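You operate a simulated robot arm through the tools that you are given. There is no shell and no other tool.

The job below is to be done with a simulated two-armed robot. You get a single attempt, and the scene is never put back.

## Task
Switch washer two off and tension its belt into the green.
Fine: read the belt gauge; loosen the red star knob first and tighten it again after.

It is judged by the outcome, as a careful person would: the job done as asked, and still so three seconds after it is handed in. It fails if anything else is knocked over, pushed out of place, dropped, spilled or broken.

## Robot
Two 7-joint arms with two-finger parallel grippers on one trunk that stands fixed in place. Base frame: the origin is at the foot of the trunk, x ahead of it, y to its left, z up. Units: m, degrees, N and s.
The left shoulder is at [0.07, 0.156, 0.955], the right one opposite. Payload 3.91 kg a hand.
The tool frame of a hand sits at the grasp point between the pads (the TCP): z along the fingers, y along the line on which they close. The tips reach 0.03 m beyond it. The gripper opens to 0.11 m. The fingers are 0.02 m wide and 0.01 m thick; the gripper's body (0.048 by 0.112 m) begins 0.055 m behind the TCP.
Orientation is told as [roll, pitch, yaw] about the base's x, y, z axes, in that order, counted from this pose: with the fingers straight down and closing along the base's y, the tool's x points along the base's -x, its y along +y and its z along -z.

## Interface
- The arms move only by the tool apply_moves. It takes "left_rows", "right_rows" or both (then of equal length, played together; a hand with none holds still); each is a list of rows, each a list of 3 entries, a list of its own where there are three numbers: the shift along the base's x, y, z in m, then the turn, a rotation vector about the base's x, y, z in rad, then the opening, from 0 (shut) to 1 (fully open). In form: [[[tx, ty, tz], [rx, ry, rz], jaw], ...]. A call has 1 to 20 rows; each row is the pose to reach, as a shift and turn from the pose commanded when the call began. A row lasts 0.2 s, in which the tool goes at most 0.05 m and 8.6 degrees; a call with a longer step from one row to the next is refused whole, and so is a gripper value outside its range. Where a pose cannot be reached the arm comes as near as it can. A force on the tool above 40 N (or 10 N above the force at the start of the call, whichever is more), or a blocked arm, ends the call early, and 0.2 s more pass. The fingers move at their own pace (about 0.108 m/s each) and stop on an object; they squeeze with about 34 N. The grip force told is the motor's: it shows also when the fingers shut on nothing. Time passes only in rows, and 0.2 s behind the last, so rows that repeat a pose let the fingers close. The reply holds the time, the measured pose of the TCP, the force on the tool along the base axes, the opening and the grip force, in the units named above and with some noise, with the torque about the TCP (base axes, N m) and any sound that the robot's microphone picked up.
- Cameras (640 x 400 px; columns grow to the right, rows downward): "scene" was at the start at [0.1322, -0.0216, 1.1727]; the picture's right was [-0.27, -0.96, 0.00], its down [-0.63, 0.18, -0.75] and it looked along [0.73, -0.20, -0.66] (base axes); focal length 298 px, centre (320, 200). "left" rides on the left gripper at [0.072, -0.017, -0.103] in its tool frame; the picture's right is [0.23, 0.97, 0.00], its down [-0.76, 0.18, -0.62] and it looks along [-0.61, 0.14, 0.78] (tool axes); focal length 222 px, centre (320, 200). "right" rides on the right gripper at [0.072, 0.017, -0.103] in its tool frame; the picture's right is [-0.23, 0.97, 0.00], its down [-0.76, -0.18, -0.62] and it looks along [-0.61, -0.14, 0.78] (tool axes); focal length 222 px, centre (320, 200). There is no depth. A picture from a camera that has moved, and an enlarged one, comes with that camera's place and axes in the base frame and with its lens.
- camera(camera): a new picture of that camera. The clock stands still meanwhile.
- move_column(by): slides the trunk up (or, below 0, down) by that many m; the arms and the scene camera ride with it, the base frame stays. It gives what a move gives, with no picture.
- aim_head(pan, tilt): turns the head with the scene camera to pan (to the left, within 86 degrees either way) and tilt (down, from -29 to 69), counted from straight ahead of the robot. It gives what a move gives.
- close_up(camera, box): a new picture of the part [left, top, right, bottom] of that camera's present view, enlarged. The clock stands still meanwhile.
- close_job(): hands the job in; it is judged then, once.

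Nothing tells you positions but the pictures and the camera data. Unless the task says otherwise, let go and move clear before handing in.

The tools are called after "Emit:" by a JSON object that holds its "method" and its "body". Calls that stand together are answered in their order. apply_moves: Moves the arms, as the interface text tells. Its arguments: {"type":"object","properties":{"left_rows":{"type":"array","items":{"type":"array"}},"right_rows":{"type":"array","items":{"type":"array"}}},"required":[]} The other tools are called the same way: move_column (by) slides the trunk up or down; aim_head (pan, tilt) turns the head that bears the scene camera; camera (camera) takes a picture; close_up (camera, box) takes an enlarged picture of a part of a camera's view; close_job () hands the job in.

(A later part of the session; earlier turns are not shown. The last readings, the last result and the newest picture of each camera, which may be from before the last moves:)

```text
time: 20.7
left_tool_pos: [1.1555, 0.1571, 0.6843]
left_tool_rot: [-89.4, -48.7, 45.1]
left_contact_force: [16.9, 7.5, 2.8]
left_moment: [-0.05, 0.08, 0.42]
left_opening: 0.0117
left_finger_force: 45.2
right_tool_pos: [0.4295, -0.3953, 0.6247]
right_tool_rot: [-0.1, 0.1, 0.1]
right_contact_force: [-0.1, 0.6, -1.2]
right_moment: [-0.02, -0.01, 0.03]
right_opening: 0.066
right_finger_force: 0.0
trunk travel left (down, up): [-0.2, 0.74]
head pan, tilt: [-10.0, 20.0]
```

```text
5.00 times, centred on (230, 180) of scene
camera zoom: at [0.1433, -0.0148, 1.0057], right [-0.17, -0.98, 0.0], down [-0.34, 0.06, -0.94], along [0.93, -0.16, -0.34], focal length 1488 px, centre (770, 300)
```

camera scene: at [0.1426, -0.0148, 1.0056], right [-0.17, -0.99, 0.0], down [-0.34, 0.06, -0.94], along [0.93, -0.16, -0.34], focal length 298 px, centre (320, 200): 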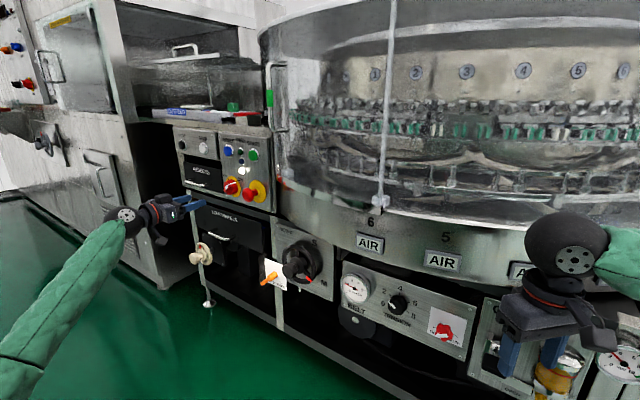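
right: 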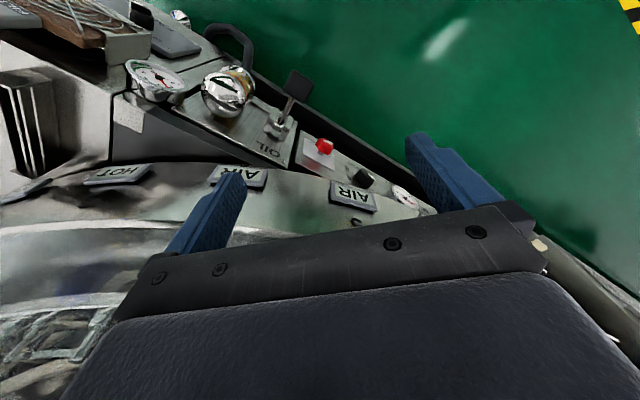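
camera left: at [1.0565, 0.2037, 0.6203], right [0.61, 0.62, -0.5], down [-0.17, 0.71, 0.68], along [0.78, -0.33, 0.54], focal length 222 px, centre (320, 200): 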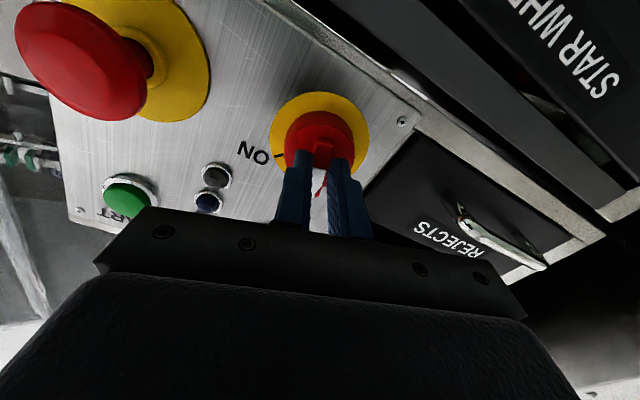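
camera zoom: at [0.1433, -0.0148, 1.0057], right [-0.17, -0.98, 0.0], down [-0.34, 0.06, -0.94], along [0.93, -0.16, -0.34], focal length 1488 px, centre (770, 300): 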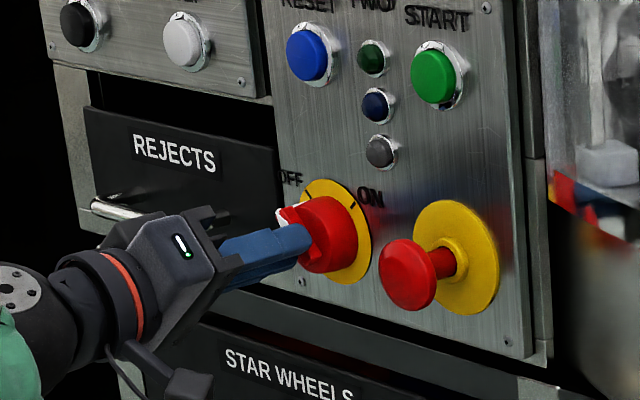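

The ridge now points at OFF after about 86° of turn, and the lamp is out. I'll nudge about 4° more to be sure it is on the mark, watching the torque.

Emit:
{"method": "apply_moves", "body": {"left_rows": [[[0.0004, 0.0, 0.0], [-0.025, 0.025, 0], 0.0], [[0.0004, 0.0, 0.0001], [-0.05, 0.05, 0], 0.0], [[0.0004, 0.0, 0.0001], [-0.05, 0.05, 0], 0.0]]}}

Emit:
{"method": "close_up", "body": {"camera": "left", "box": [220, 75, 420, 225]}}

```text
time: 21.5
left_tool_pos: [1.1559, 0.1565, 0.6859]
left_tool_rot: [-89.4, -44.8, 45.0]
left_contact_force: [-1.6, 11.3, -2.1]
left_moment: [0.28, -0.34, 0.3]
left_opening: 0.012
left_finger_force: 44.6
right_tool_pos: [0.4298, -0.3942, 0.6255]
right_tool_rot: [0.0, 0.1, 0.1]
right_contact_force: [-0.5, -0.6, -0.2]
right_moment: [-0.04, -0.01, 0.0]
right_opening: 0.0658
right_finger_force: 0.0
trunk travel left (down, up): [-0.2, 0.74]
head pan, tilt: [-10.0, 20.0]
```

```text
2.67 times, centred on (320, 150) of left
camera zoom: at [1.0378, 0.1851, 0.6466], right [0.36, 0.38, -0.85], down [0.03, 0.91, 0.41], along [0.93, -0.17, 0.32], focal length 592 px, centre (320, 333)
```

zoom: 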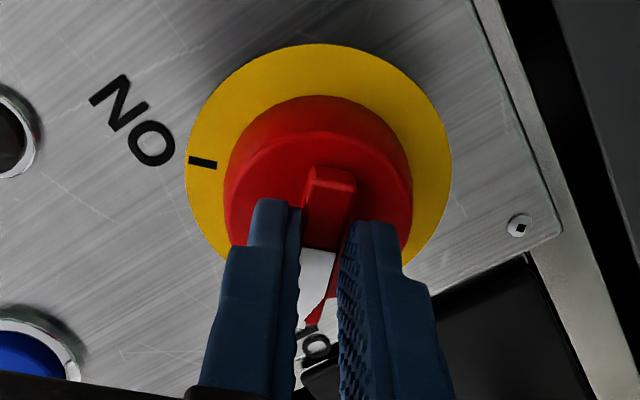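

About 90° turned with rising resistance, so it is at the end stop. I'll open the jaws and back straight out to check the switch.

Emit:
{"method": "apply_moves", "body": {"left_rows": [[[0, 0, 0], [0, 0, 0], 0.15], [[0, 0, 0], [0, 0, 0], 0.35], [[0, 0, 0], [0, 0, 0], 0.4], [[-0.015, 0.015, 0], [0, 0, 0], 0.4], [[-0.035, 0.035, 0], [0, 0, 0], 0.4], [[-0.06, 0.06, 0], [0, 0, 0], 0.4], [[-0.09, 0.09, 0], [0, 0, 0], 0.4], [[-0.12, 0.12, 0], [0, 0, 0], 0.4]]}}

Emit:
{"method": "close_up", "body": {"camera": "scene", "box": [170, 120, 290, 220]}}

Emit:
{"method": "camera", "body": {"camera": "left"}}

```text
time: 23.3
left_tool_pos: [1.0354, 0.2738, 0.6866]
left_tool_rot: [-89.5, -44.9, 45.0]
left_contact_force: [0.4, 0.0, 0.1]
left_moment: [0.0, 0.0, 0.01]
left_opening: 0.044
left_finger_force: 0.0
right_tool_pos: [0.4296, -0.3949, 0.6251]
right_tool_rot: [0.0, 0.1, 0.1]
right_contact_force: [0.4, 0.1, 0.2]
right_moment: [0.02, 0.03, 0.01]
right_opening: 0.0661
right_finger_force: 0.1
trunk travel left (down, up): [-0.2, 0.74]
head pan, tilt: [-10.0, 20.0]
```

```text
4.00 times, centred on (230, 170) of scene
camera zoom: at [0.1428, -0.0153, 1.0058], right [-0.17, -0.98, 0.0], down [-0.34, 0.06, -0.94], along [0.93, -0.16, -0.34], focal length 1190 px, centre (680, 320)
```

zoom: 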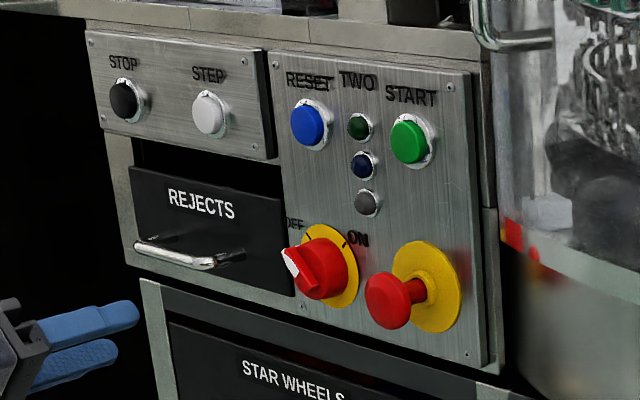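

```text
taken
camera left: at [0.9179, 0.3019, 0.6477], right [0.37, 0.38, -0.85], down [0.03, 0.91, 0.41], along [0.93, -0.17, 0.32], focal length 222 px, centre (320, 200)
```

left: 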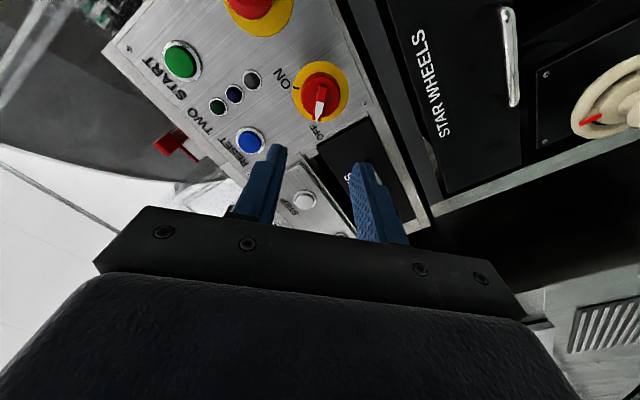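

The switch is at OFF, the lamp is out, and the E-stop and neighbouring parts are untouched. Now for the lower panel: I'll aim the head at it and zoom on the gauge to find the green band.

Emit:
{"method": "aim_head", "body": {"pan": -25, "tilt": 30}}

Emit:
{"method": "camera", "body": {"camera": "scene"}}

Emit:
{"method": "close_up", "body": {"camera": "scene", "box": [250, 180, 330, 230]}}

Emit:
{"method": "close_up", "body": {"camera": "scene", "box": [240, 180, 400, 280]}}

```text
time: 24.1
left_tool_pos: [1.037, 0.276, 0.6859]
left_tool_rot: [-89.4, -44.8, 45.1]
left_contact_force: [0.0, -0.5, -0.9]
left_moment: [-0.02, 0.0, -0.01]
left_opening: 0.044
left_finger_force: 0.1
right_tool_pos: [0.4298, -0.3945, 0.6257]
right_tool_rot: [-0.1, 0.1, 0.1]
right_contact_force: [0.5, -0.1, 0.6]
right_moment: [0.0, -0.01, -0.04]
right_opening: 0.0659
right_finger_force: 0.0
trunk travel left (down, up): [-0.2, 0.74]
head pan, tilt: [-25.0, 30.0]
```

```text
taken
camera scene: at [0.133, -0.037, 0.9897], right [-0.42, -0.91, 0.0], down [-0.45, 0.21, -0.87], along [0.79, -0.37, -0.5], focal length 298 px, centre (320, 200)
```

scene: 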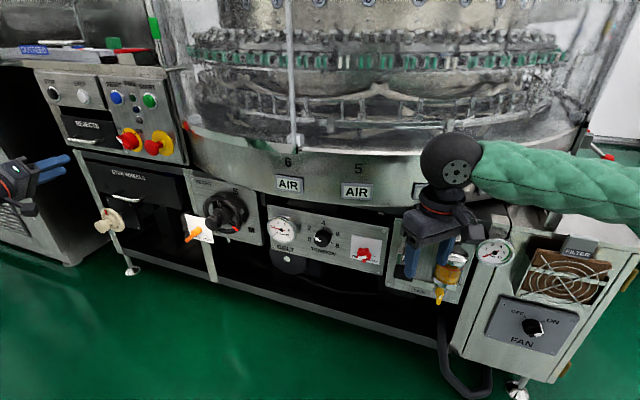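

```text
8.00 times, centred on (290, 205) of scene
camera zoom: at [0.133, -0.037, 0.9897], right [-0.42, -0.91, 0.0], down [-0.45, 0.21, -0.87], along [0.79, -0.37, -0.5], focal length 2381 px, centre (560, 160)
```

zoom: 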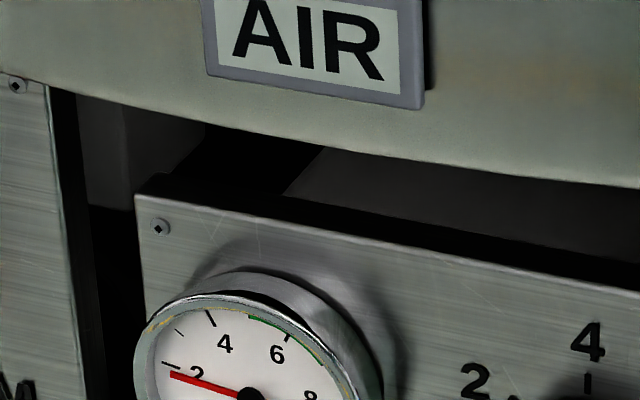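

```text
4.00 times, centred on (320, 230) of scene
camera zoom: at [0.133, -0.037, 0.9897], right [-0.42, -0.91, 0.0], down [-0.45, 0.21, -0.87], along [0.79, -0.37, -0.5], focal length 1190 px, centre (320, 80)
```

zoom: 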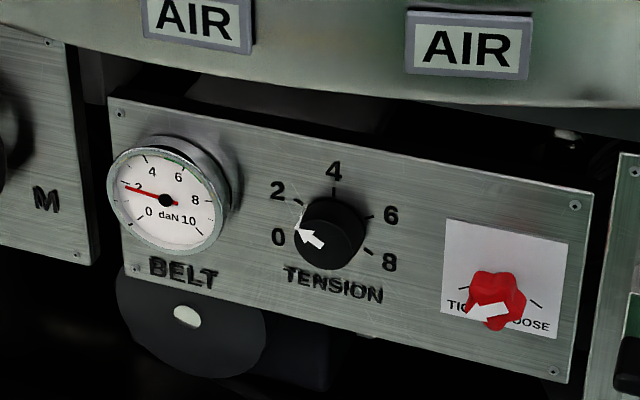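

The green arc lies roughly between 5 and 7.5 on the belt gauge, but the bezel hides part of it from above, so I'll use the left hand's camera as a gauge viewer. I'll retreat and un-roll the left hand, and turn the right hand horizontal toward the lower panel.

Emit:
{"method": "apply_moves", "body": {"left_rows": [[[-0.03, 0.01, -0.005], [0.0926, -0.0926, 0], 0.3], [[-0.065, 0.0, -0.015], [0.1851, -0.1851, 0], 0.3], [[-0.1, -0.015, -0.03], [0.2777, -0.2777, 0], 0.3], [[-0.135, -0.03, -0.045], [0.3703, -0.3703, 0], 0.3], [[-0.17, -0.045, -0.06], [0.4628, -0.4628, 0], 0.3], [[-0.205, -0.06, -0.075], [0.5554, -0.5554, 0], 0.3], [[-0.236, -0.075, -0.086], [0.5554, -0.5554, 0], 0.3], [[-0.236, -0.075, -0.086], [0.5554, -0.5554, 0], 0.3], [[-0.236, -0.075, -0.086], [0.5554, -0.5554, 0], 0.3], [[-0.236, -0.075, -0.086], [0.5554, -0.5554, 0], 0.3], [[-0.236, -0.075, -0.086], [0.5554, -0.5554, 0], 0.3], [[-0.236, -0.075, -0.086], [0.5554, -0.5554, 0], 0.3], [[-0.236, -0.075, -0.086], [0.5554, -0.5554, 0], 0.3], [[-0.236, -0.075, -0.086], [0.5554, -0.5554, 0], 0.3], [[-0.236, -0.075, -0.086], [0.5554, -0.5554, 0], 0.3]], "right_rows": [[[0.033, 0.031, 0], [0, 0, 0], 0.6], [[0.066, 0.062, 0], [0, 0, 0], 0.6], [[0.1, 0.093, 0], [0, 0, 0], 0.6], [[0.1, 0.093, 0], [-0.0512, -0.1235, -0.0512], 0.6], [[0.1, 0.093, 0], [-0.1023, -0.247, -0.1023], 0.6], [[0.1, 0.093, 0], [-0.1535, -0.3705, -0.1535], 0.6], [[0.1, 0.093, 0], [-0.2047, -0.494, -0.2047], 0.6], [[0.1, 0.093, 0], [-0.2558, -0.6175, -0.2558], 0.6], [[0.1, 0.093, 0], [-0.307, -0.741, -0.307], 0.6], [[0.1, 0.093, 0], [-0.3582, -0.8645, -0.3582], 0.6], [[0.1, 0.093, 0], [-0.4093, -0.988, -0.4093], 0.6], [[0.1, 0.093, 0], [-0.4605, -1.1115, -0.4605], 0.6], [[0.1, 0.093, 0], [-0.5117, -1.235, -0.5117], 0.6], [[0.1, 0.093, 0], [-0.5628, -1.3585, -0.5628], 0.6], [[0.1, 0.093, 0], [-0.614, -1.482, -0.614], 0.6]]}}

Emit:
{"method": "camera", "body": {"camera": "scene"}}

Emit:
{"method": "camera", "body": {"camera": "right"}}

Emit:
{"method": "camera", "body": {"camera": "left"}}

```text
time: 25.3
left_tool_pos: [0.8598, 0.3443, 0.64]
left_tool_rot: [-92.7, -79.6, 53.7]
left_contact_force: [-1.7, 5.4, -1.0]
left_moment: [-0.04, -0.07, -0.22]
left_opening: 0.0329
left_finger_force: 0.0
right_tool_pos: [0.5672, -0.2497, 0.6354]
right_tool_rot: [-5.7, -12.6, -0.2]
right_contact_force: [3.7, 15.2, 5.4]
right_moment: [-1.08, 0.3, -0.27]
right_opening: 0.066
right_finger_force: 0.1
trunk travel left (down, up): [-0.2, 0.74]
head pan, tilt: [-25.0, 30.0]
stopped in row 5 (right hand): the arm was blocked; the commanded pose is now the measured one
```

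```text
taken
camera scene: at [0.0592, -0.0751, 0.9893], right [-0.57, -0.82, 0.0], down [-0.4, 0.28, -0.87], along [0.71, -0.5, -0.49], focal length 298 px, centre (320, 200)
```

scene: 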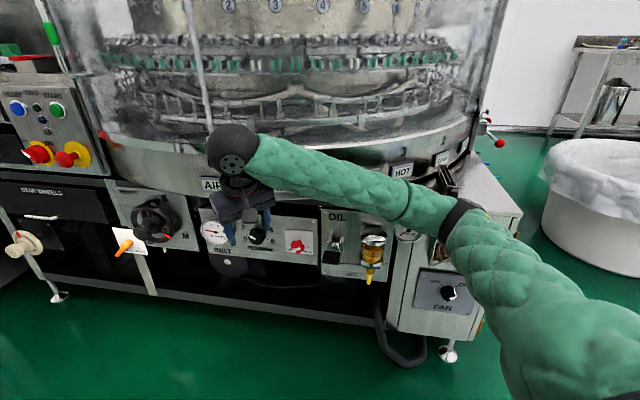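

```text
taken
camera right: at [0.4748, -0.221, 0.7186], right [0.25, 0.97, -0.04], down [0.6, -0.12, 0.79], along [0.76, -0.22, -0.61], focal length 222 px, centre (320, 200)
```

right: 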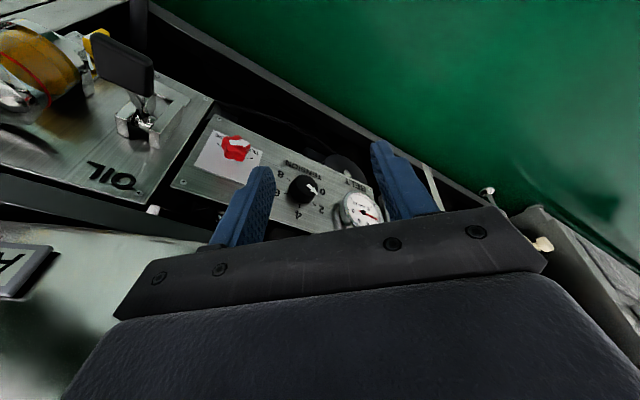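

```text
taken
camera left: at [0.762, 0.3854, 0.5704], right [0.58, 0.71, -0.4], down [-0.29, 0.64, 0.71], along [0.76, -0.3, 0.58], focal length 222 px, centre (320, 200)
```

left: 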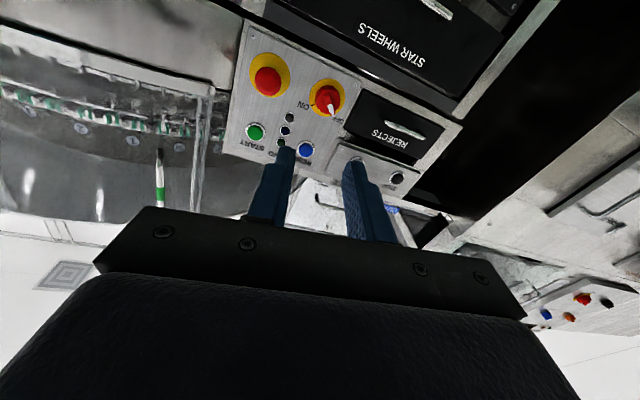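

The call stopped with the right arm blocked, and the scene camera's place has shifted, which I did not expect. Before any further motion I'll hold still for a moment and re-read the state and the view.

Emit:
{"method": "apply_moves", "body": {"right_rows": [[[0, 0, 0], [0, 0, 0], 0.6]]}}

Emit:
{"method": "camera", "body": {"camera": "scene"}}

```text
time: 25.6
left_tool_pos: [0.8166, 0.6076, 0.6329]
left_tool_rot: [-90.7, -79.6, 67.2]
left_contact_force: [-4.8, 10.9, 1.3]
left_moment: [0.03, 0.09, -0.57]
left_opening: 0.0331
left_finger_force: 0.0
right_tool_pos: [0.6832, -0.0458, 0.6245]
right_tool_rot: [-5.6, -11.4, 14.7]
right_contact_force: [-2.5, -0.4, -3.7]
right_moment: [0.03, -0.28, -0.02]
right_opening: 0.0663
right_finger_force: 0.0
trunk travel left (down, up): [-0.2, 0.74]
head pan, tilt: [-25.0, 30.0]
stopped in row 1 (left hand): the arm was blocked; the commanded pose is now the measured one
```

```text
taken
camera scene: at [0.1034, -0.0436, 0.9879], right [-0.45, -0.89, 0.0], down [-0.43, 0.22, -0.87], along [0.78, -0.4, -0.49], focal length 298 px, centre (320, 200)
```

scene: 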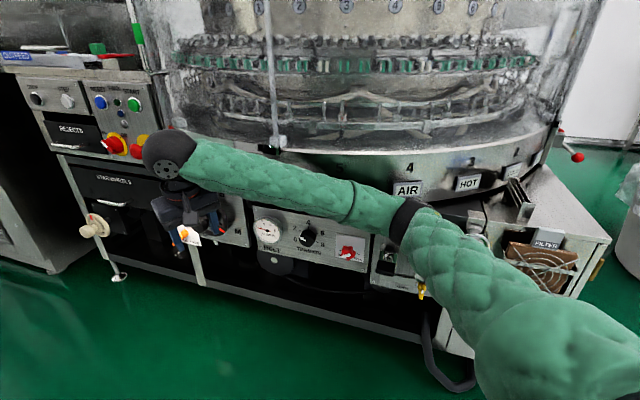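

The body swung: both hands moved several centimetres in 0.3 s even though I only asked for a hold. The right hand is still about 25 cm clear of the panel, so I'll hold both arms still and see whether things have settled.

Emit:
{"method": "apply_moves", "body": {"left_rows": [[[0, 0, 0], [0, 0, 0], 0.3]], "right_rows": [[[0, 0, 0], [0, 0, 0], 0.6]]}}

Emit:
{"method": "camera", "body": {"camera": "scene"}}

```text
time: 26.0
left_tool_pos: [0.8491, 0.5224, 0.6313]
left_tool_rot: [-92.1, -79.0, 63.3]
left_contact_force: [0.5, -2.5, -1.4]
left_moment: [-0.08, -0.09, 0.11]
left_opening: 0.0327
left_finger_force: 0.1
right_tool_pos: [0.6625, -0.094, 0.6373]
right_tool_rot: [-5.6, -12.3, 11.3]
right_contact_force: [-0.4, -0.3, -0.4]
right_moment: [0.01, -0.01, 0.0]
right_opening: 0.066
right_finger_force: 0.1
trunk travel left (down, up): [-0.2, 0.74]
head pan, tilt: [-25.0, 30.0]
```

```text
taken
camera scene: at [0.1246, -0.0237, 0.9911], right [-0.43, -0.9, 0.01], down [-0.45, 0.2, -0.87], along [0.79, -0.38, -0.49], focal length 298 px, centre (320, 200)
```

scene: 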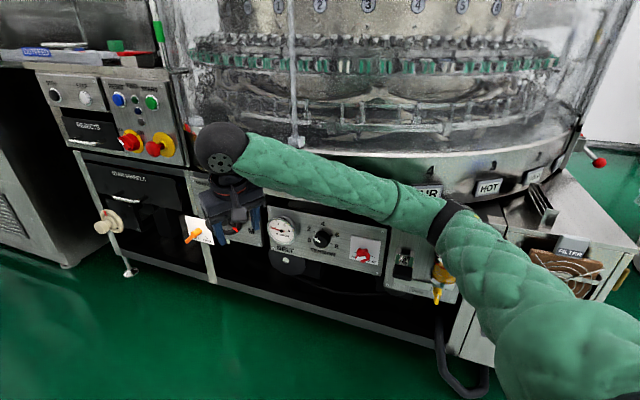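

The swing is dying out and the head camera is nearly back at its normal place. I'll hold a little longer until it is steady.

Emit:
{"method": "apply_moves", "body": {"left_rows": [[[0, 0, 0], [0, 0, 0], 0.3], [[0, 0, 0], [0, 0, 0], 0.3], [[0, 0, 0], [0, 0, 0], 0.3]], "right_rows": [[[0, 0, 0], [0, 0, 0], 0.6], [[0, 0, 0], [0, 0, 0], 0.6], [[0, 0, 0], [0, 0, 0], 0.6]]}}

Emit:
{"method": "camera", "body": {"camera": "scene"}}

Emit:
{"method": "camera", "body": {"camera": "right"}}

Emit:
{"method": "camera", "body": {"camera": "left"}}

```text
time: 26.8
left_tool_pos: [0.8469, 0.5227, 0.6297]
left_tool_rot: [-92.0, -78.9, 63.1]
left_contact_force: [-0.6, -0.7, -0.1]
left_moment: [0.0, -0.02, 0.01]
left_opening: 0.0328
left_finger_force: 0.1
right_tool_pos: [0.6569, -0.0906, 0.6332]
right_tool_rot: [-5.5, -12.0, 11.5]
right_contact_force: [-0.4, 0.0, 0.1]
right_moment: [0.0, -0.02, 0.03]
right_opening: 0.0662
right_finger_force: 0.1
trunk travel left (down, up): [-0.2, 0.74]
head pan, tilt: [-25.0, 30.0]
```

```text
taken
camera scene: at [0.1284, -0.0079, 0.991], right [-0.4, -0.91, 0.01], down [-0.45, 0.19, -0.87], along [0.8, -0.36, -0.49], focal length 298 px, centre (320, 200)
```

scene: 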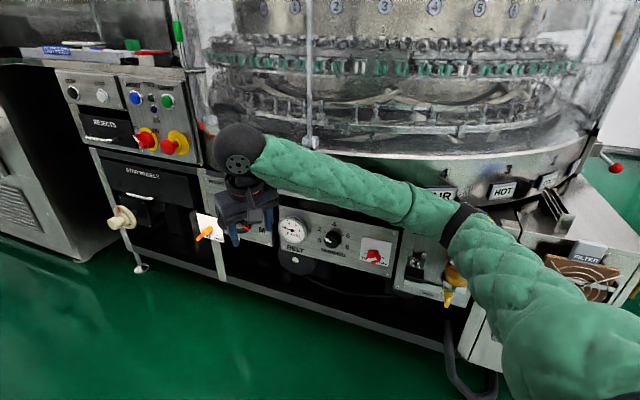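

```text
taken
camera right: at [0.5624, -0.0832, 0.7174], right [0.04, 1.0, -0.04], down [0.62, 0.01, 0.78], along [0.78, -0.06, -0.62], focal length 222 px, centre (320, 200)
```

right: 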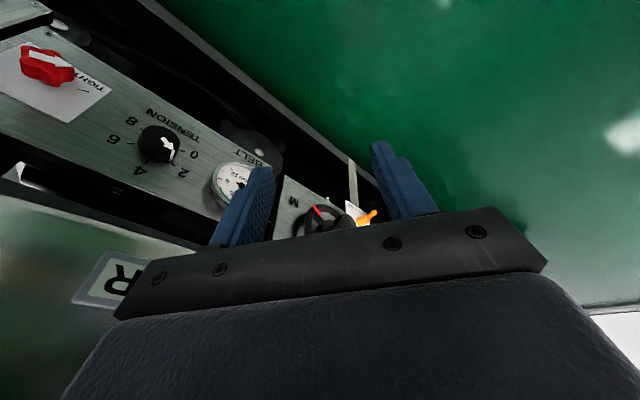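

```text
taken
camera left: at [0.7418, 0.5465, 0.5609], right [0.44, 0.8, -0.41], down [-0.4, 0.58, 0.71], along [0.8, -0.15, 0.57], focal length 222 px, centre (320, 200)
```

left: 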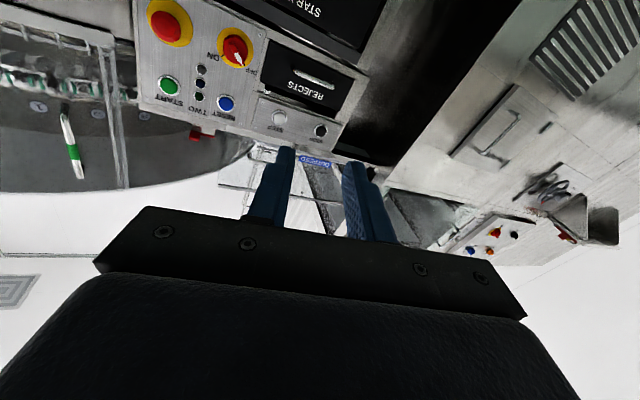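

Things look steady and nothing on the machine appears disturbed, though the camera place reads about 3 cm off nominal. I suspect the right elbow met the fan cabinet. I'll hold for another second and check whether that offset is changing.

Emit:
{"method": "apply_moves", "body": {"left_rows": [[[0, 0, 0], [0, 0, 0], 0.3], [[0, 0, 0], [0, 0, 0], 0.3], [[0, 0, 0], [0, 0, 0], 0.3], [[0, 0, 0], [0, 0, 0], 0.3], [[0, 0, 0], [0, 0, 0], 0.3]], "right_rows": [[[0, 0, 0], [0, 0, 0], 0.6], [[0, 0, 0], [0, 0, 0], 0.6], [[0, 0, 0], [0, 0, 0], 0.6], [[0, 0, 0], [0, 0, 0], 0.6], [[0, 0, 0], [0, 0, 0], 0.6]]}}

Emit:
{"method": "camera", "body": {"camera": "scene"}}

```text
time: 28.0
left_tool_pos: [0.8479, 0.524, 0.6295]
left_tool_rot: [-91.8, -79.1, 62.9]
left_contact_force: [-1.1, -0.6, -0.8]
left_moment: [0.0, 0.03, 0.01]
left_opening: 0.0329
left_finger_force: 0.1
right_tool_pos: [0.6595, -0.0903, 0.6326]
right_tool_rot: [-5.4, -12.0, 11.6]
right_contact_force: [-0.3, 0.4, 0.3]
right_moment: [-0.02, 0.03, -0.03]
right_opening: 0.0659
right_finger_force: 0.0
trunk travel left (down, up): [-0.2, 0.74]
head pan, tilt: [-25.0, 30.0]
```

```text
taken
camera scene: at [0.1307, 0.0089, 0.9904], right [-0.36, -0.93, 0.01], down [-0.46, 0.17, -0.87], along [0.81, -0.32, -0.49], focal length 298 px, centre (320, 200)
```

scene: 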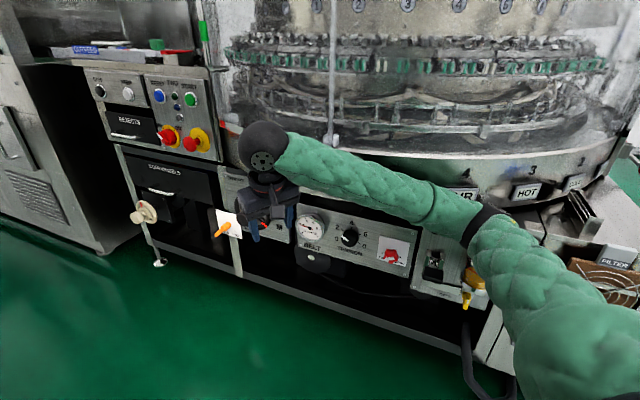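

The camera yaw is still creeping by about 2° per second, so the trunk is slowly turning while the hands hold. I'll measure once more before deciding how to relieve it.

Emit:
{"method": "apply_moves", "body": {"left_rows": [[[0, 0, 0], [0, 0, 0], 0.3], [[0, 0, 0], [0, 0, 0], 0.3], [[0, 0, 0], [0, 0, 0], 0.3], [[0, 0, 0], [0, 0, 0], 0.3]], "right_rows": [[[0, 0, 0], [0, 0, 0], 0.6], [[0, 0, 0], [0, 0, 0], 0.6], [[0, 0, 0], [0, 0, 0], 0.6], [[0, 0, 0], [0, 0, 0], 0.6]]}}

Emit:
{"method": "camera", "body": {"camera": "scene"}}

Emit:
{"method": "camera", "body": {"camera": "right"}}

Emit:
{"method": "camera", "body": {"camera": "left"}}

```text
time: 28.7
left_tool_pos: [0.8681, 0.4933, 0.6265]
left_tool_rot: [-89.6, -79.1, 59.7]
left_contact_force: [3.4, -2.6, -4.0]
left_moment: [-0.12, -0.25, 0.07]
left_opening: 0.033
left_finger_force: 0.0
right_tool_pos: [0.6604, -0.1009, 0.6204]
right_tool_rot: [-4.2, -10.9, 11.8]
right_contact_force: [-1.6, 3.1, -0.9]
right_moment: [-0.16, -0.12, -0.04]
right_opening: 0.0659
right_finger_force: 0.0
trunk travel left (down, up): [-0.2, 0.74]
head pan, tilt: [-25.0, 30.0]
stopped in row 3 (right hand): the arm was blocked; the commanded pose is now the measured one
```

```text
taken
camera scene: at [0.1513, 0.0663, 0.9885], right [-0.24, -0.97, 0.01], down [-0.48, 0.11, -0.87], along [0.84, -0.21, -0.5], focal length 298 px, centre (320, 200)
```

scene: 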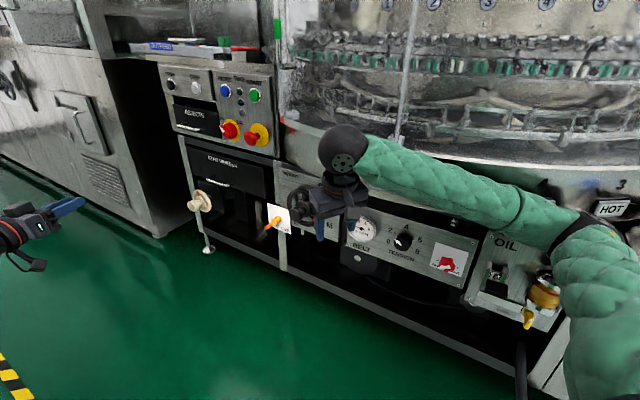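

```text
taken
camera right: at [0.5671, -0.0954, 0.707], right [0.03, 1.0, -0.03], down [0.64, 0.0, 0.77], along [0.77, -0.04, -0.64], focal length 222 px, centre (320, 200)
```

right: 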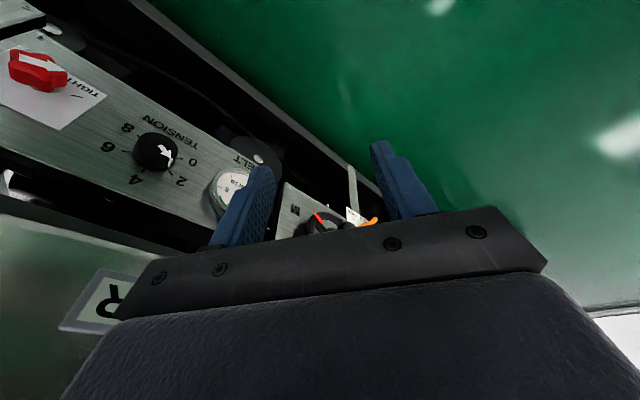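

```text
taken
camera left: at [0.7631, 0.519, 0.5576], right [0.46, 0.79, -0.41], down [-0.38, 0.59, 0.71], along [0.81, -0.17, 0.57], focal length 222 px, centre (320, 200)
```

left: 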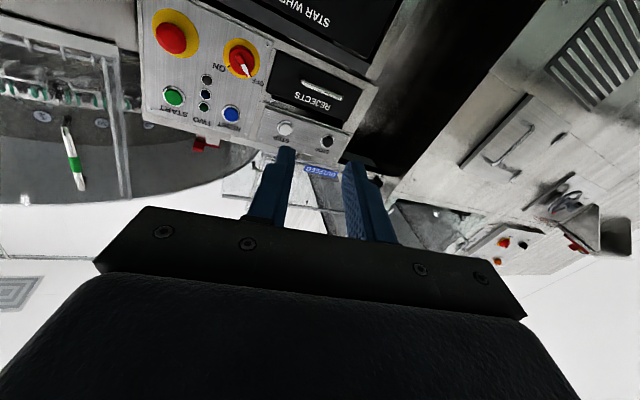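

The trunk has now yawed about 11° from nominal and the right arm reports blocked again, so its elbow is probably pressing on the machine. I'll look closely at the elbow area before moving it away.

Emit:
{"method": "close_up", "body": {"camera": "scene", "box": [440, 130, 640, 400]}}

Emit:
{"method": "aim_head", "body": {"pan": -60, "tilt": 25}}

Emit:
{"method": "camera", "body": {"camera": "scene"}}

```text
1.48 times, centred on (540, 265) of scene
camera zoom: at [0.1513, 0.0663, 0.9885], right [-0.24, -0.97, 0.01], down [-0.48, 0.11, -0.87], along [0.84, -0.21, -0.5], focal length 441 px, centre (-6, 104)
```

zoom: 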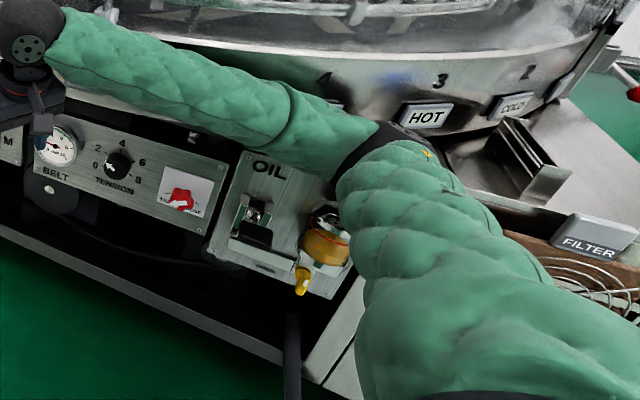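

```text
time: 29.7
left_tool_pos: [0.8761, 0.3946, 0.6521]
left_tool_rot: [-92.9, -80.0, 58.3]
left_contact_force: [-0.9, 1.5, 1.6]
left_moment: [0.1, 0.13, -0.08]
left_opening: 0.0333
left_finger_force: 0.2
right_tool_pos: [0.629, -0.2139, 0.6595]
right_tool_rot: [-5.5, -14.3, 4.6]
right_contact_force: [1.3, -0.9, 0.9]
right_moment: [0.09, 0.08, 0.03]
right_opening: 0.0659
right_finger_force: 0.1
trunk travel left (down, up): [-0.2, 0.74]
head pan, tilt: [-60.0, 25.0]
```

```text
taken
camera scene: at [0.0647, -0.0691, 1.0078], right [-0.88, -0.47, 0.0], down [-0.19, 0.36, -0.92], along [0.43, -0.81, -0.4], focal length 298 px, centre (320, 200)
```

scene: 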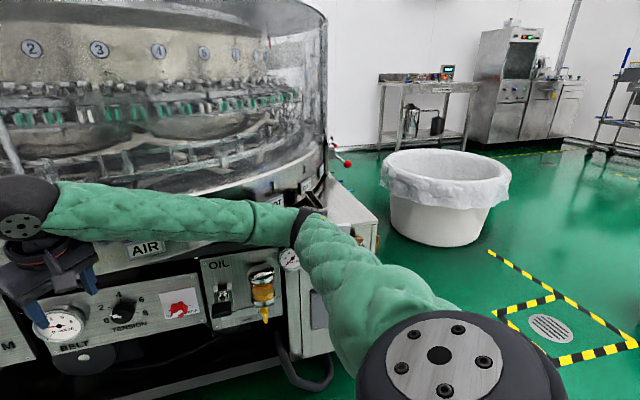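

The right arm's elbow sticks out to the side and seems to have pressed on the round skirt, pushing the robot off its stance. I see no part of the machine out of place. I'll withdraw the right hand to its earlier safe pose in small steps and let the trunk settle.

Emit:
{"method": "apply_moves", "body": {"right_rows": [[[-0.02, -0.005, 0.0], [0, 0, 0], 0.6], [[-0.045, -0.015, 0.0], [0, 0, 0], 0.6], [[-0.07, -0.03, 0.0], [0, 0, 0], 0.6], [[-0.095, -0.05, 0.0], [0, 0, 0], 0.6], [[-0.115, -0.075, 0.0], [0, 0, 0], 0.6], [[-0.135, -0.1, 0.0], [0, 0, 0], 0.6], [[-0.15, -0.13, 0.0], [0, 0, 0], 0.6], [[-0.165, -0.155, 0.0], [0, 0, 0], 0.6], [[-0.17, -0.175, 0.0], [0, 0, 0], 0.6]]}}

Emit:
{"method": "camera", "body": {"camera": "scene"}}

```text
time: 30.6
left_tool_pos: [0.8381, 0.5159, 0.659]
left_tool_rot: [-86.1, -82.4, 58.5]
left_contact_force: [-6.2, 7.1, 7.1]
left_moment: [0.27, 0.55, -0.21]
left_opening: 0.0327
left_finger_force: 0.0
right_tool_pos: [0.5909, -0.1597, 0.6243]
right_tool_rot: [-2.9, -13.4, 11.6]
right_contact_force: [3.9, -14.8, -13.0]
right_moment: [1.16, 0.06, 0.3]
right_opening: 0.0663
right_finger_force: 0.1
trunk travel left (down, up): [-0.2, 0.74]
head pan, tilt: [-60.0, 25.0]
stopped in row 4 (right hand): the arm was blocked; the commanded pose is now the measured one
```

```text
taken
camera scene: at [0.0318, -0.097, 0.9921], right [-0.91, -0.4, -0.02], down [-0.16, 0.4, -0.9], along [0.37, -0.82, -0.43], focal length 298 px, centre (320, 200)
```

scene: 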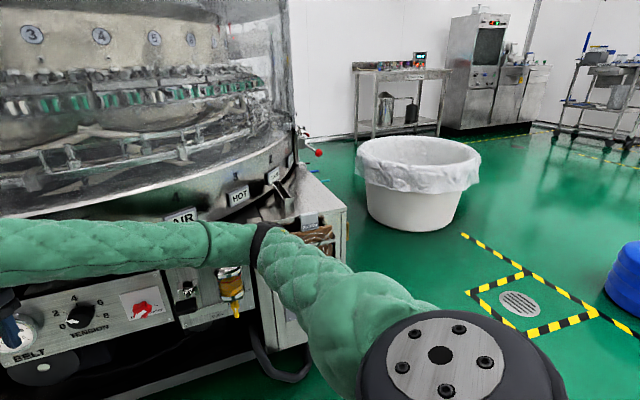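

The right arm reports blocked again although its elbow looks clear of the machine, so the contact may be on the left arm, for example against the bench at the robot's left. I'll turn the head to inspect the left arm.

Emit:
{"method": "aim_head", "body": {"pan": 50, "tilt": 35}}

Emit:
{"method": "camera", "body": {"camera": "scene"}}

```text
time: 32.5
left_tool_pos: [0.8588, 0.5214, 0.6344]
left_tool_rot: [-87.6, -79.9, 59.8]
left_contact_force: [0.5, -0.5, 1.0]
left_moment: [0.03, 0.01, 0.02]
left_opening: 0.033
left_finger_force: 0.1
right_tool_pos: [0.6053, -0.1307, 0.6386]
right_tool_rot: [-3.9, -13.3, 13.6]
right_contact_force: [-0.5, -0.2, -0.4]
right_moment: [-0.03, -0.02, 0.01]
right_opening: 0.0661
right_finger_force: 0.0
trunk travel left (down, up): [-0.2, 0.74]
head pan, tilt: [50.0, 35.0]
```

```text
taken
camera scene: at [0.0823, 0.1241, 0.981], right [0.8, -0.6, 0.01], down [-0.34, -0.47, -0.81], along [0.49, 0.65, -0.58], focal length 298 px, centre (320, 200)
```

scene: 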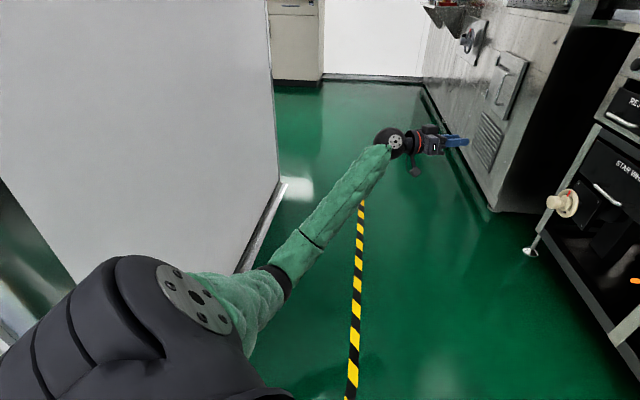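

No contact is visible on the left arm, and both hands report almost no force, yet the trunk is displaced a few centimetres. I'll do a very short hold and compare camera places to see whether it is still moving.

Emit:
{"method": "apply_moves", "body": {"left_rows": [[[0, 0, 0], [0, 0, 0], 0.3]], "right_rows": [[[0, 0, 0], [0, 0, 0], 0.6]]}}

Emit:
{"method": "camera", "body": {"camera": "scene"}}

```text
time: 33.0
left_tool_pos: [0.8992, 0.4875, 0.6325]
left_tool_rot: [-83.9, -80.1, 56.1]
left_contact_force: [0.6, 4.0, -3.0]
left_moment: [-0.09, -0.25, -0.28]
left_opening: 0.033
left_finger_force: 0.1
right_tool_pos: [0.637, -0.1617, 0.6385]
right_tool_rot: [-3.0, -13.2, 13.6]
right_contact_force: [-2.6, 4.5, -2.8]
right_moment: [-0.23, -0.19, -0.07]
right_opening: 0.0658
right_finger_force: 0.0
trunk travel left (down, up): [-0.2, 0.74]
head pan, tilt: [50.0, 35.0]
stopped in row 1 (right hand): the arm was blocked; the commanded pose is now the measured one
```

```text
taken
camera scene: at [0.0934, 0.1723, 0.982], right [0.88, -0.47, 0.0], down [-0.27, -0.51, -0.81], along [0.39, 0.71, -0.58], focal length 298 px, centre (320, 200)
```

scene: 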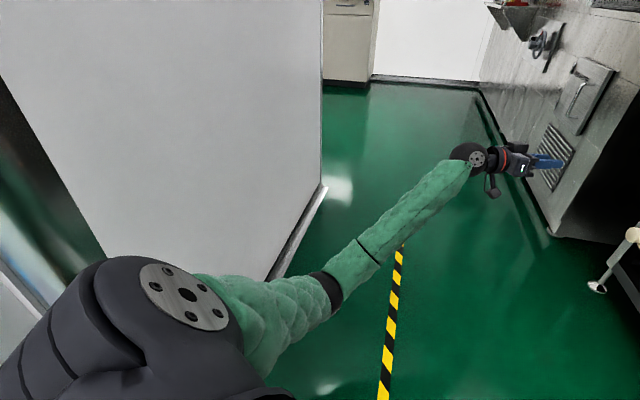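

Zero-shift hold commands seem to trigger fresh swings, while head moves let everything come to rest. I'll use small head moves only and watch whether the trunk and hands settle.

Emit:
{"method": "aim_head", "body": {"pan": 0, "tilt": 30}}

Emit:
{"method": "camera", "body": {"camera": "scene"}}

Emit:
{"method": "aim_head", "body": {"pan": 0, "tilt": 45}}

Emit:
{"method": "camera", "body": {"camera": "scene"}}

```text
time: 34.2
left_tool_pos: [0.9129, 0.5101, 0.6194]
left_tool_rot: [-89.5, -78.4, 61.3]
left_contact_force: [0.5, -1.5, -4.8]
left_moment: [-0.15, -0.32, 0.15]
left_opening: 0.0331
left_finger_force: 0.0
right_tool_pos: [0.6532, -0.1254, 0.6404]
right_tool_rot: [-4.3, -12.6, 14.2]
right_contact_force: [-1.5, -7.7, 11.1]
right_moment: [0.66, 0.1, 0.22]
right_opening: 0.0661
right_finger_force: 0.0
trunk travel left (down, up): [-0.2, 0.74]
head pan, tilt: [0.0, 30.0]
```

```text
taken
camera scene: at [0.1514, 0.0721, 0.9903], right [0.07, -1.0, 0.05], down [-0.5, -0.08, -0.86], along [0.86, 0.04, -0.5], focal length 298 px, centre (320, 200)
```

scene: 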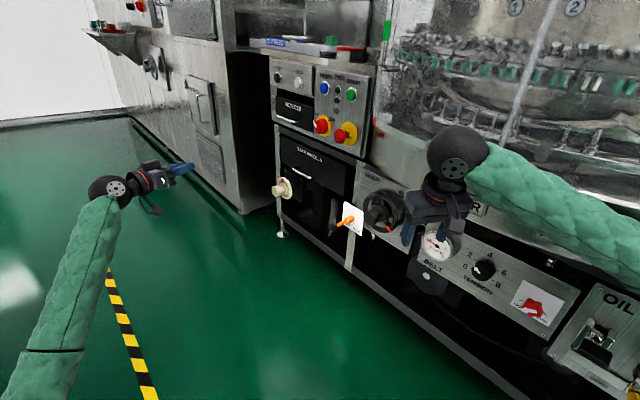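

```text
time: 34.9
left_tool_pos: [0.8875, 0.2874, 0.6594]
left_tool_rot: [-90.3, -81.5, 52.2]
left_contact_force: [-6.4, 2.5, 8.0]
left_moment: [0.44, 0.53, 0.13]
left_opening: 0.033
left_finger_force: 0.0
right_tool_pos: [0.5227, -0.3188, 0.6414]
right_tool_rot: [-3.9, -14.4, 2.2]
right_contact_force: [2.7, -2.5, 0.3]
right_moment: [0.11, 0.19, 0.01]
right_opening: 0.0662
right_finger_force: 0.1
trunk travel left (down, up): [-0.2, 0.74]
head pan, tilt: [0.0, 45.0]
```

```text
taken
camera scene: at [0.1318, 0.0064, 0.9697], right [-0.02, -1.0, -0.01], down [-0.69, 0.02, -0.72], along [0.72, -0.01, -0.69], focal length 298 px, centre (320, 200)
```

scene: 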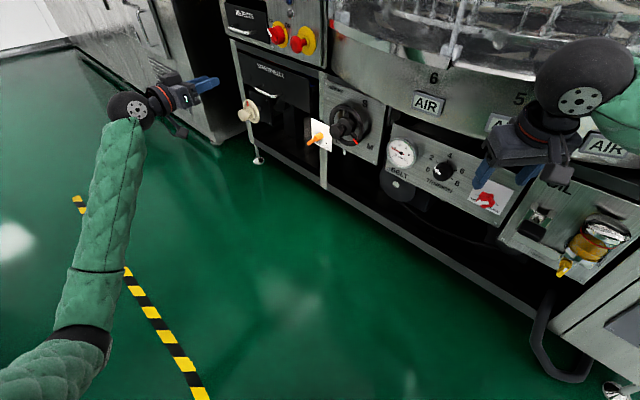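

The body is still swinging but is now near its nominal place. I'll let more time pass with only tiny head motions and track it.

Emit:
{"method": "aim_head", "body": {"pan": 0, "tilt": 40}}

Emit:
{"method": "close_up", "body": {"camera": "scene", "box": [0, 0, 640, 400]}}

Emit:
{"method": "aim_head", "body": {"pan": 0, "tilt": 38}}

Emit:
{"method": "close_up", "body": {"camera": "scene", "box": [0, 0, 640, 400]}}

Emit:
{"method": "aim_head", "body": {"pan": 0, "tilt": 36}}

Emit:
{"method": "close_up", "body": {"camera": "scene", "box": [0, 0, 640, 400]}}

```text
time: 35.6
left_tool_pos: [0.8904, 0.4762, 0.6447]
left_tool_rot: [-90.3, -80.5, 61.9]
left_contact_force: [1.5, 7.4, 4.5]
left_moment: [0.15, 0.31, -0.53]
left_opening: 0.0331
left_finger_force: 0.0
right_tool_pos: [0.6242, -0.1863, 0.6294]
right_tool_rot: [-4.0, -12.7, 11.6]
right_contact_force: [-1.8, 4.1, -0.1]
right_moment: [-0.24, -0.17, -0.06]
right_opening: 0.0661
right_finger_force: 0.2
trunk travel left (down, up): [-0.2, 0.74]
head pan, tilt: [0.0, 40.0]
```

```text
1.00 times, centred on (320, 200) of scene (not enlarged: the box is as wide or as high as the picture)
camera zoom: at [0.084, -0.0191, 0.9738], right [-0.11, -0.99, 0.01], down [-0.63, 0.06, -0.78], along [0.77, -0.09, -0.63], focal length 298 px, centre (320, 200)
```

zoom: 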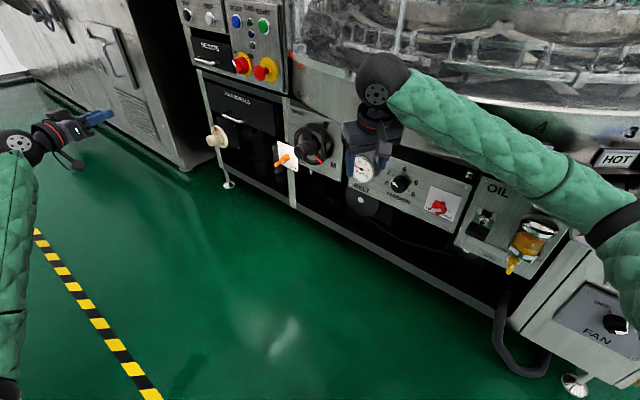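

```text
time: 36.2
left_tool_pos: [0.9061, 0.4238, 0.6371]
left_tool_rot: [-89.0, -79.9, 57.5]
left_contact_force: [-0.1, 0.0, -0.1]
left_moment: [0.01, -0.04, 0.01]
left_opening: 0.033
left_finger_force: 0.0
right_tool_pos: [0.6089, -0.1961, 0.6393]
right_tool_rot: [-3.6, -13.4, 11.2]
right_contact_force: [-0.6, 0.2, 0.1]
right_moment: [-0.01, -0.04, -0.01]
right_opening: 0.0661
right_finger_force: 0.0
trunk travel left (down, up): [-0.2, 0.74]
head pan, tilt: [0.0, 38.0]
```

```text
1.00 times, centred on (320, 200) of scene (not enlarged: the box is as wide or as high as the picture)
camera zoom: at [0.1114, 0.0299, 0.978], right [-0.03, -1.0, 0.02], down [-0.61, 0.01, -0.79], along [0.79, -0.04, -0.61], focal length 298 px, centre (320, 200)
```

zoom: 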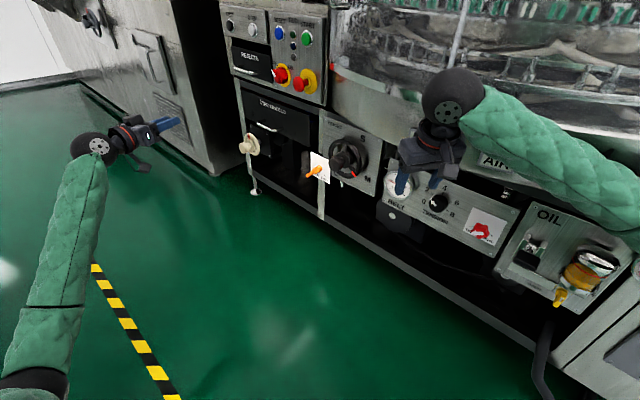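

```text
time: 36.8
left_tool_pos: [0.9071, 0.4112, 0.6401]
left_tool_rot: [-89.8, -80.0, 57.7]
left_contact_force: [0.5, -1.1, 0.0]
left_moment: [0.04, 0.02, 0.02]
left_opening: 0.0329
left_finger_force: 0.0
right_tool_pos: [0.6061, -0.2087, 0.6416]
right_tool_rot: [-3.5, -13.5, 10.5]
right_contact_force: [-0.4, 0.4, 0.4]
right_moment: [-0.03, 0.05, 0.01]
right_opening: 0.066
right_finger_force: 0.1
trunk travel left (down, up): [-0.2, 0.74]
head pan, tilt: [0.0, 36.0]
```

```text
1.00 times, centred on (320, 200) of scene (not enlarged: the box is as wide or as high as the picture)
camera zoom: at [0.1173, 0.0473, 0.9817], right [0.02, -1.0, 0.02], down [-0.58, -0.03, -0.81], along [0.81, 0.01, -0.58], focal length 298 px, centre (320, 200)
```

zoom: 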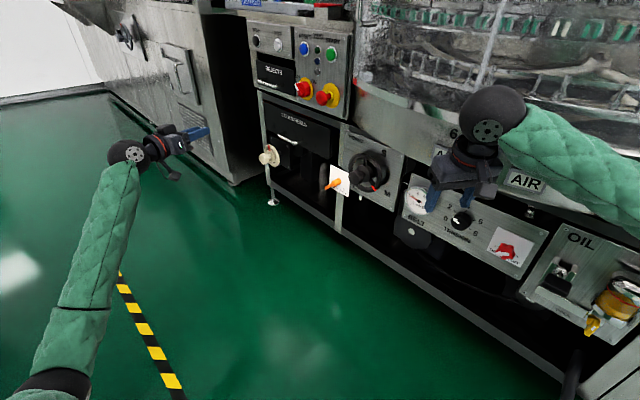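

The robot keeps creeping and then jolting, as if something is still pressed against it. I'll look steeply down toward the robot's own front and right side to find the contact.

Emit:
{"method": "aim_head", "body": {"pan": -50, "tilt": 60}}

Emit:
{"method": "camera", "body": {"camera": "scene"}}

Emit:
{"method": "camera", "body": {"camera": "right"}}

Emit:
{"method": "camera", "body": {"camera": "left"}}

```text
time: 38.0
left_tool_pos: [0.9067, 0.4049, 0.6446]
left_tool_rot: [-89.7, -80.1, 57.3]
left_contact_force: [-0.1, -0.5, -0.2]
left_moment: [0.0, -0.05, -0.01]
left_opening: 0.033
left_finger_force: 0.1
right_tool_pos: [0.6041, -0.2305, 0.6551]
right_tool_rot: [-4.2, -14.3, 8.7]
right_contact_force: [0.4, -0.3, -0.3]
right_moment: [0.02, 0.03, -0.02]
right_opening: 0.066
right_finger_force: 0.1
trunk travel left (down, up): [-0.2, 0.74]
head pan, tilt: [-50.0, 60.0]
```

```text
taken
camera scene: at [0.0673, -0.0426, 0.9523], right [-0.8, -0.6, 0.0], down [-0.52, 0.68, -0.51], along [0.31, -0.41, -0.86], focal length 298 px, centre (320, 200)
```

scene: 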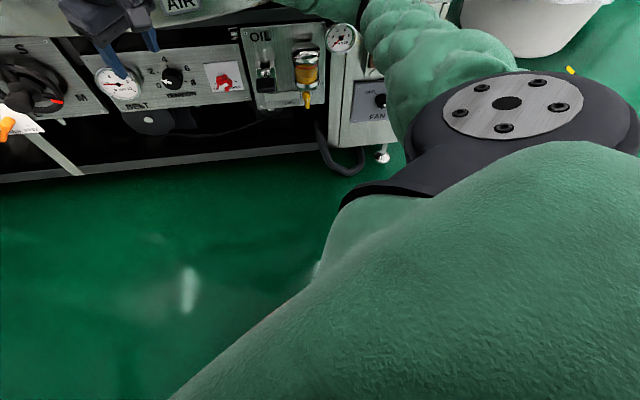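

```text
taken
camera right: at [0.5052, -0.2202, 0.7344], right [0.09, 1.0, -0.01], down [0.59, -0.04, 0.8], along [0.8, -0.08, -0.59], focal length 222 px, centre (320, 200)
```

right: 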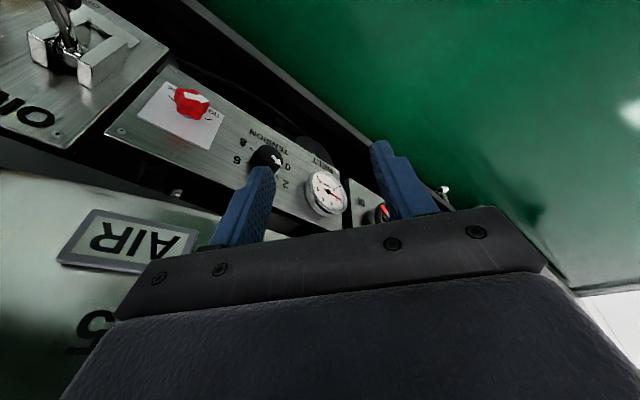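

```text
taken
camera left: at [0.8023, 0.4348, 0.5753], right [0.49, 0.78, -0.39], down [-0.36, 0.59, 0.72], along [0.79, -0.21, 0.57], focal length 222 px, centre (320, 200)
```

left: 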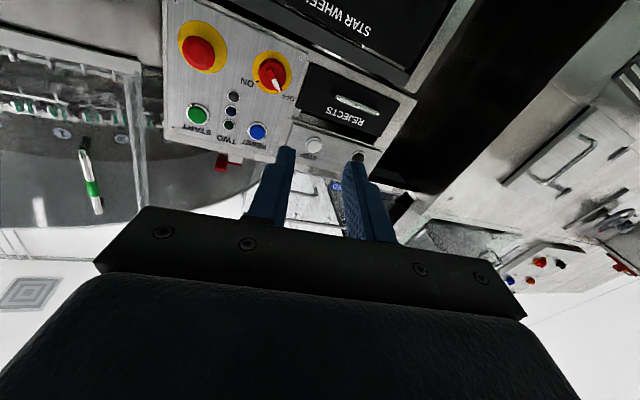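

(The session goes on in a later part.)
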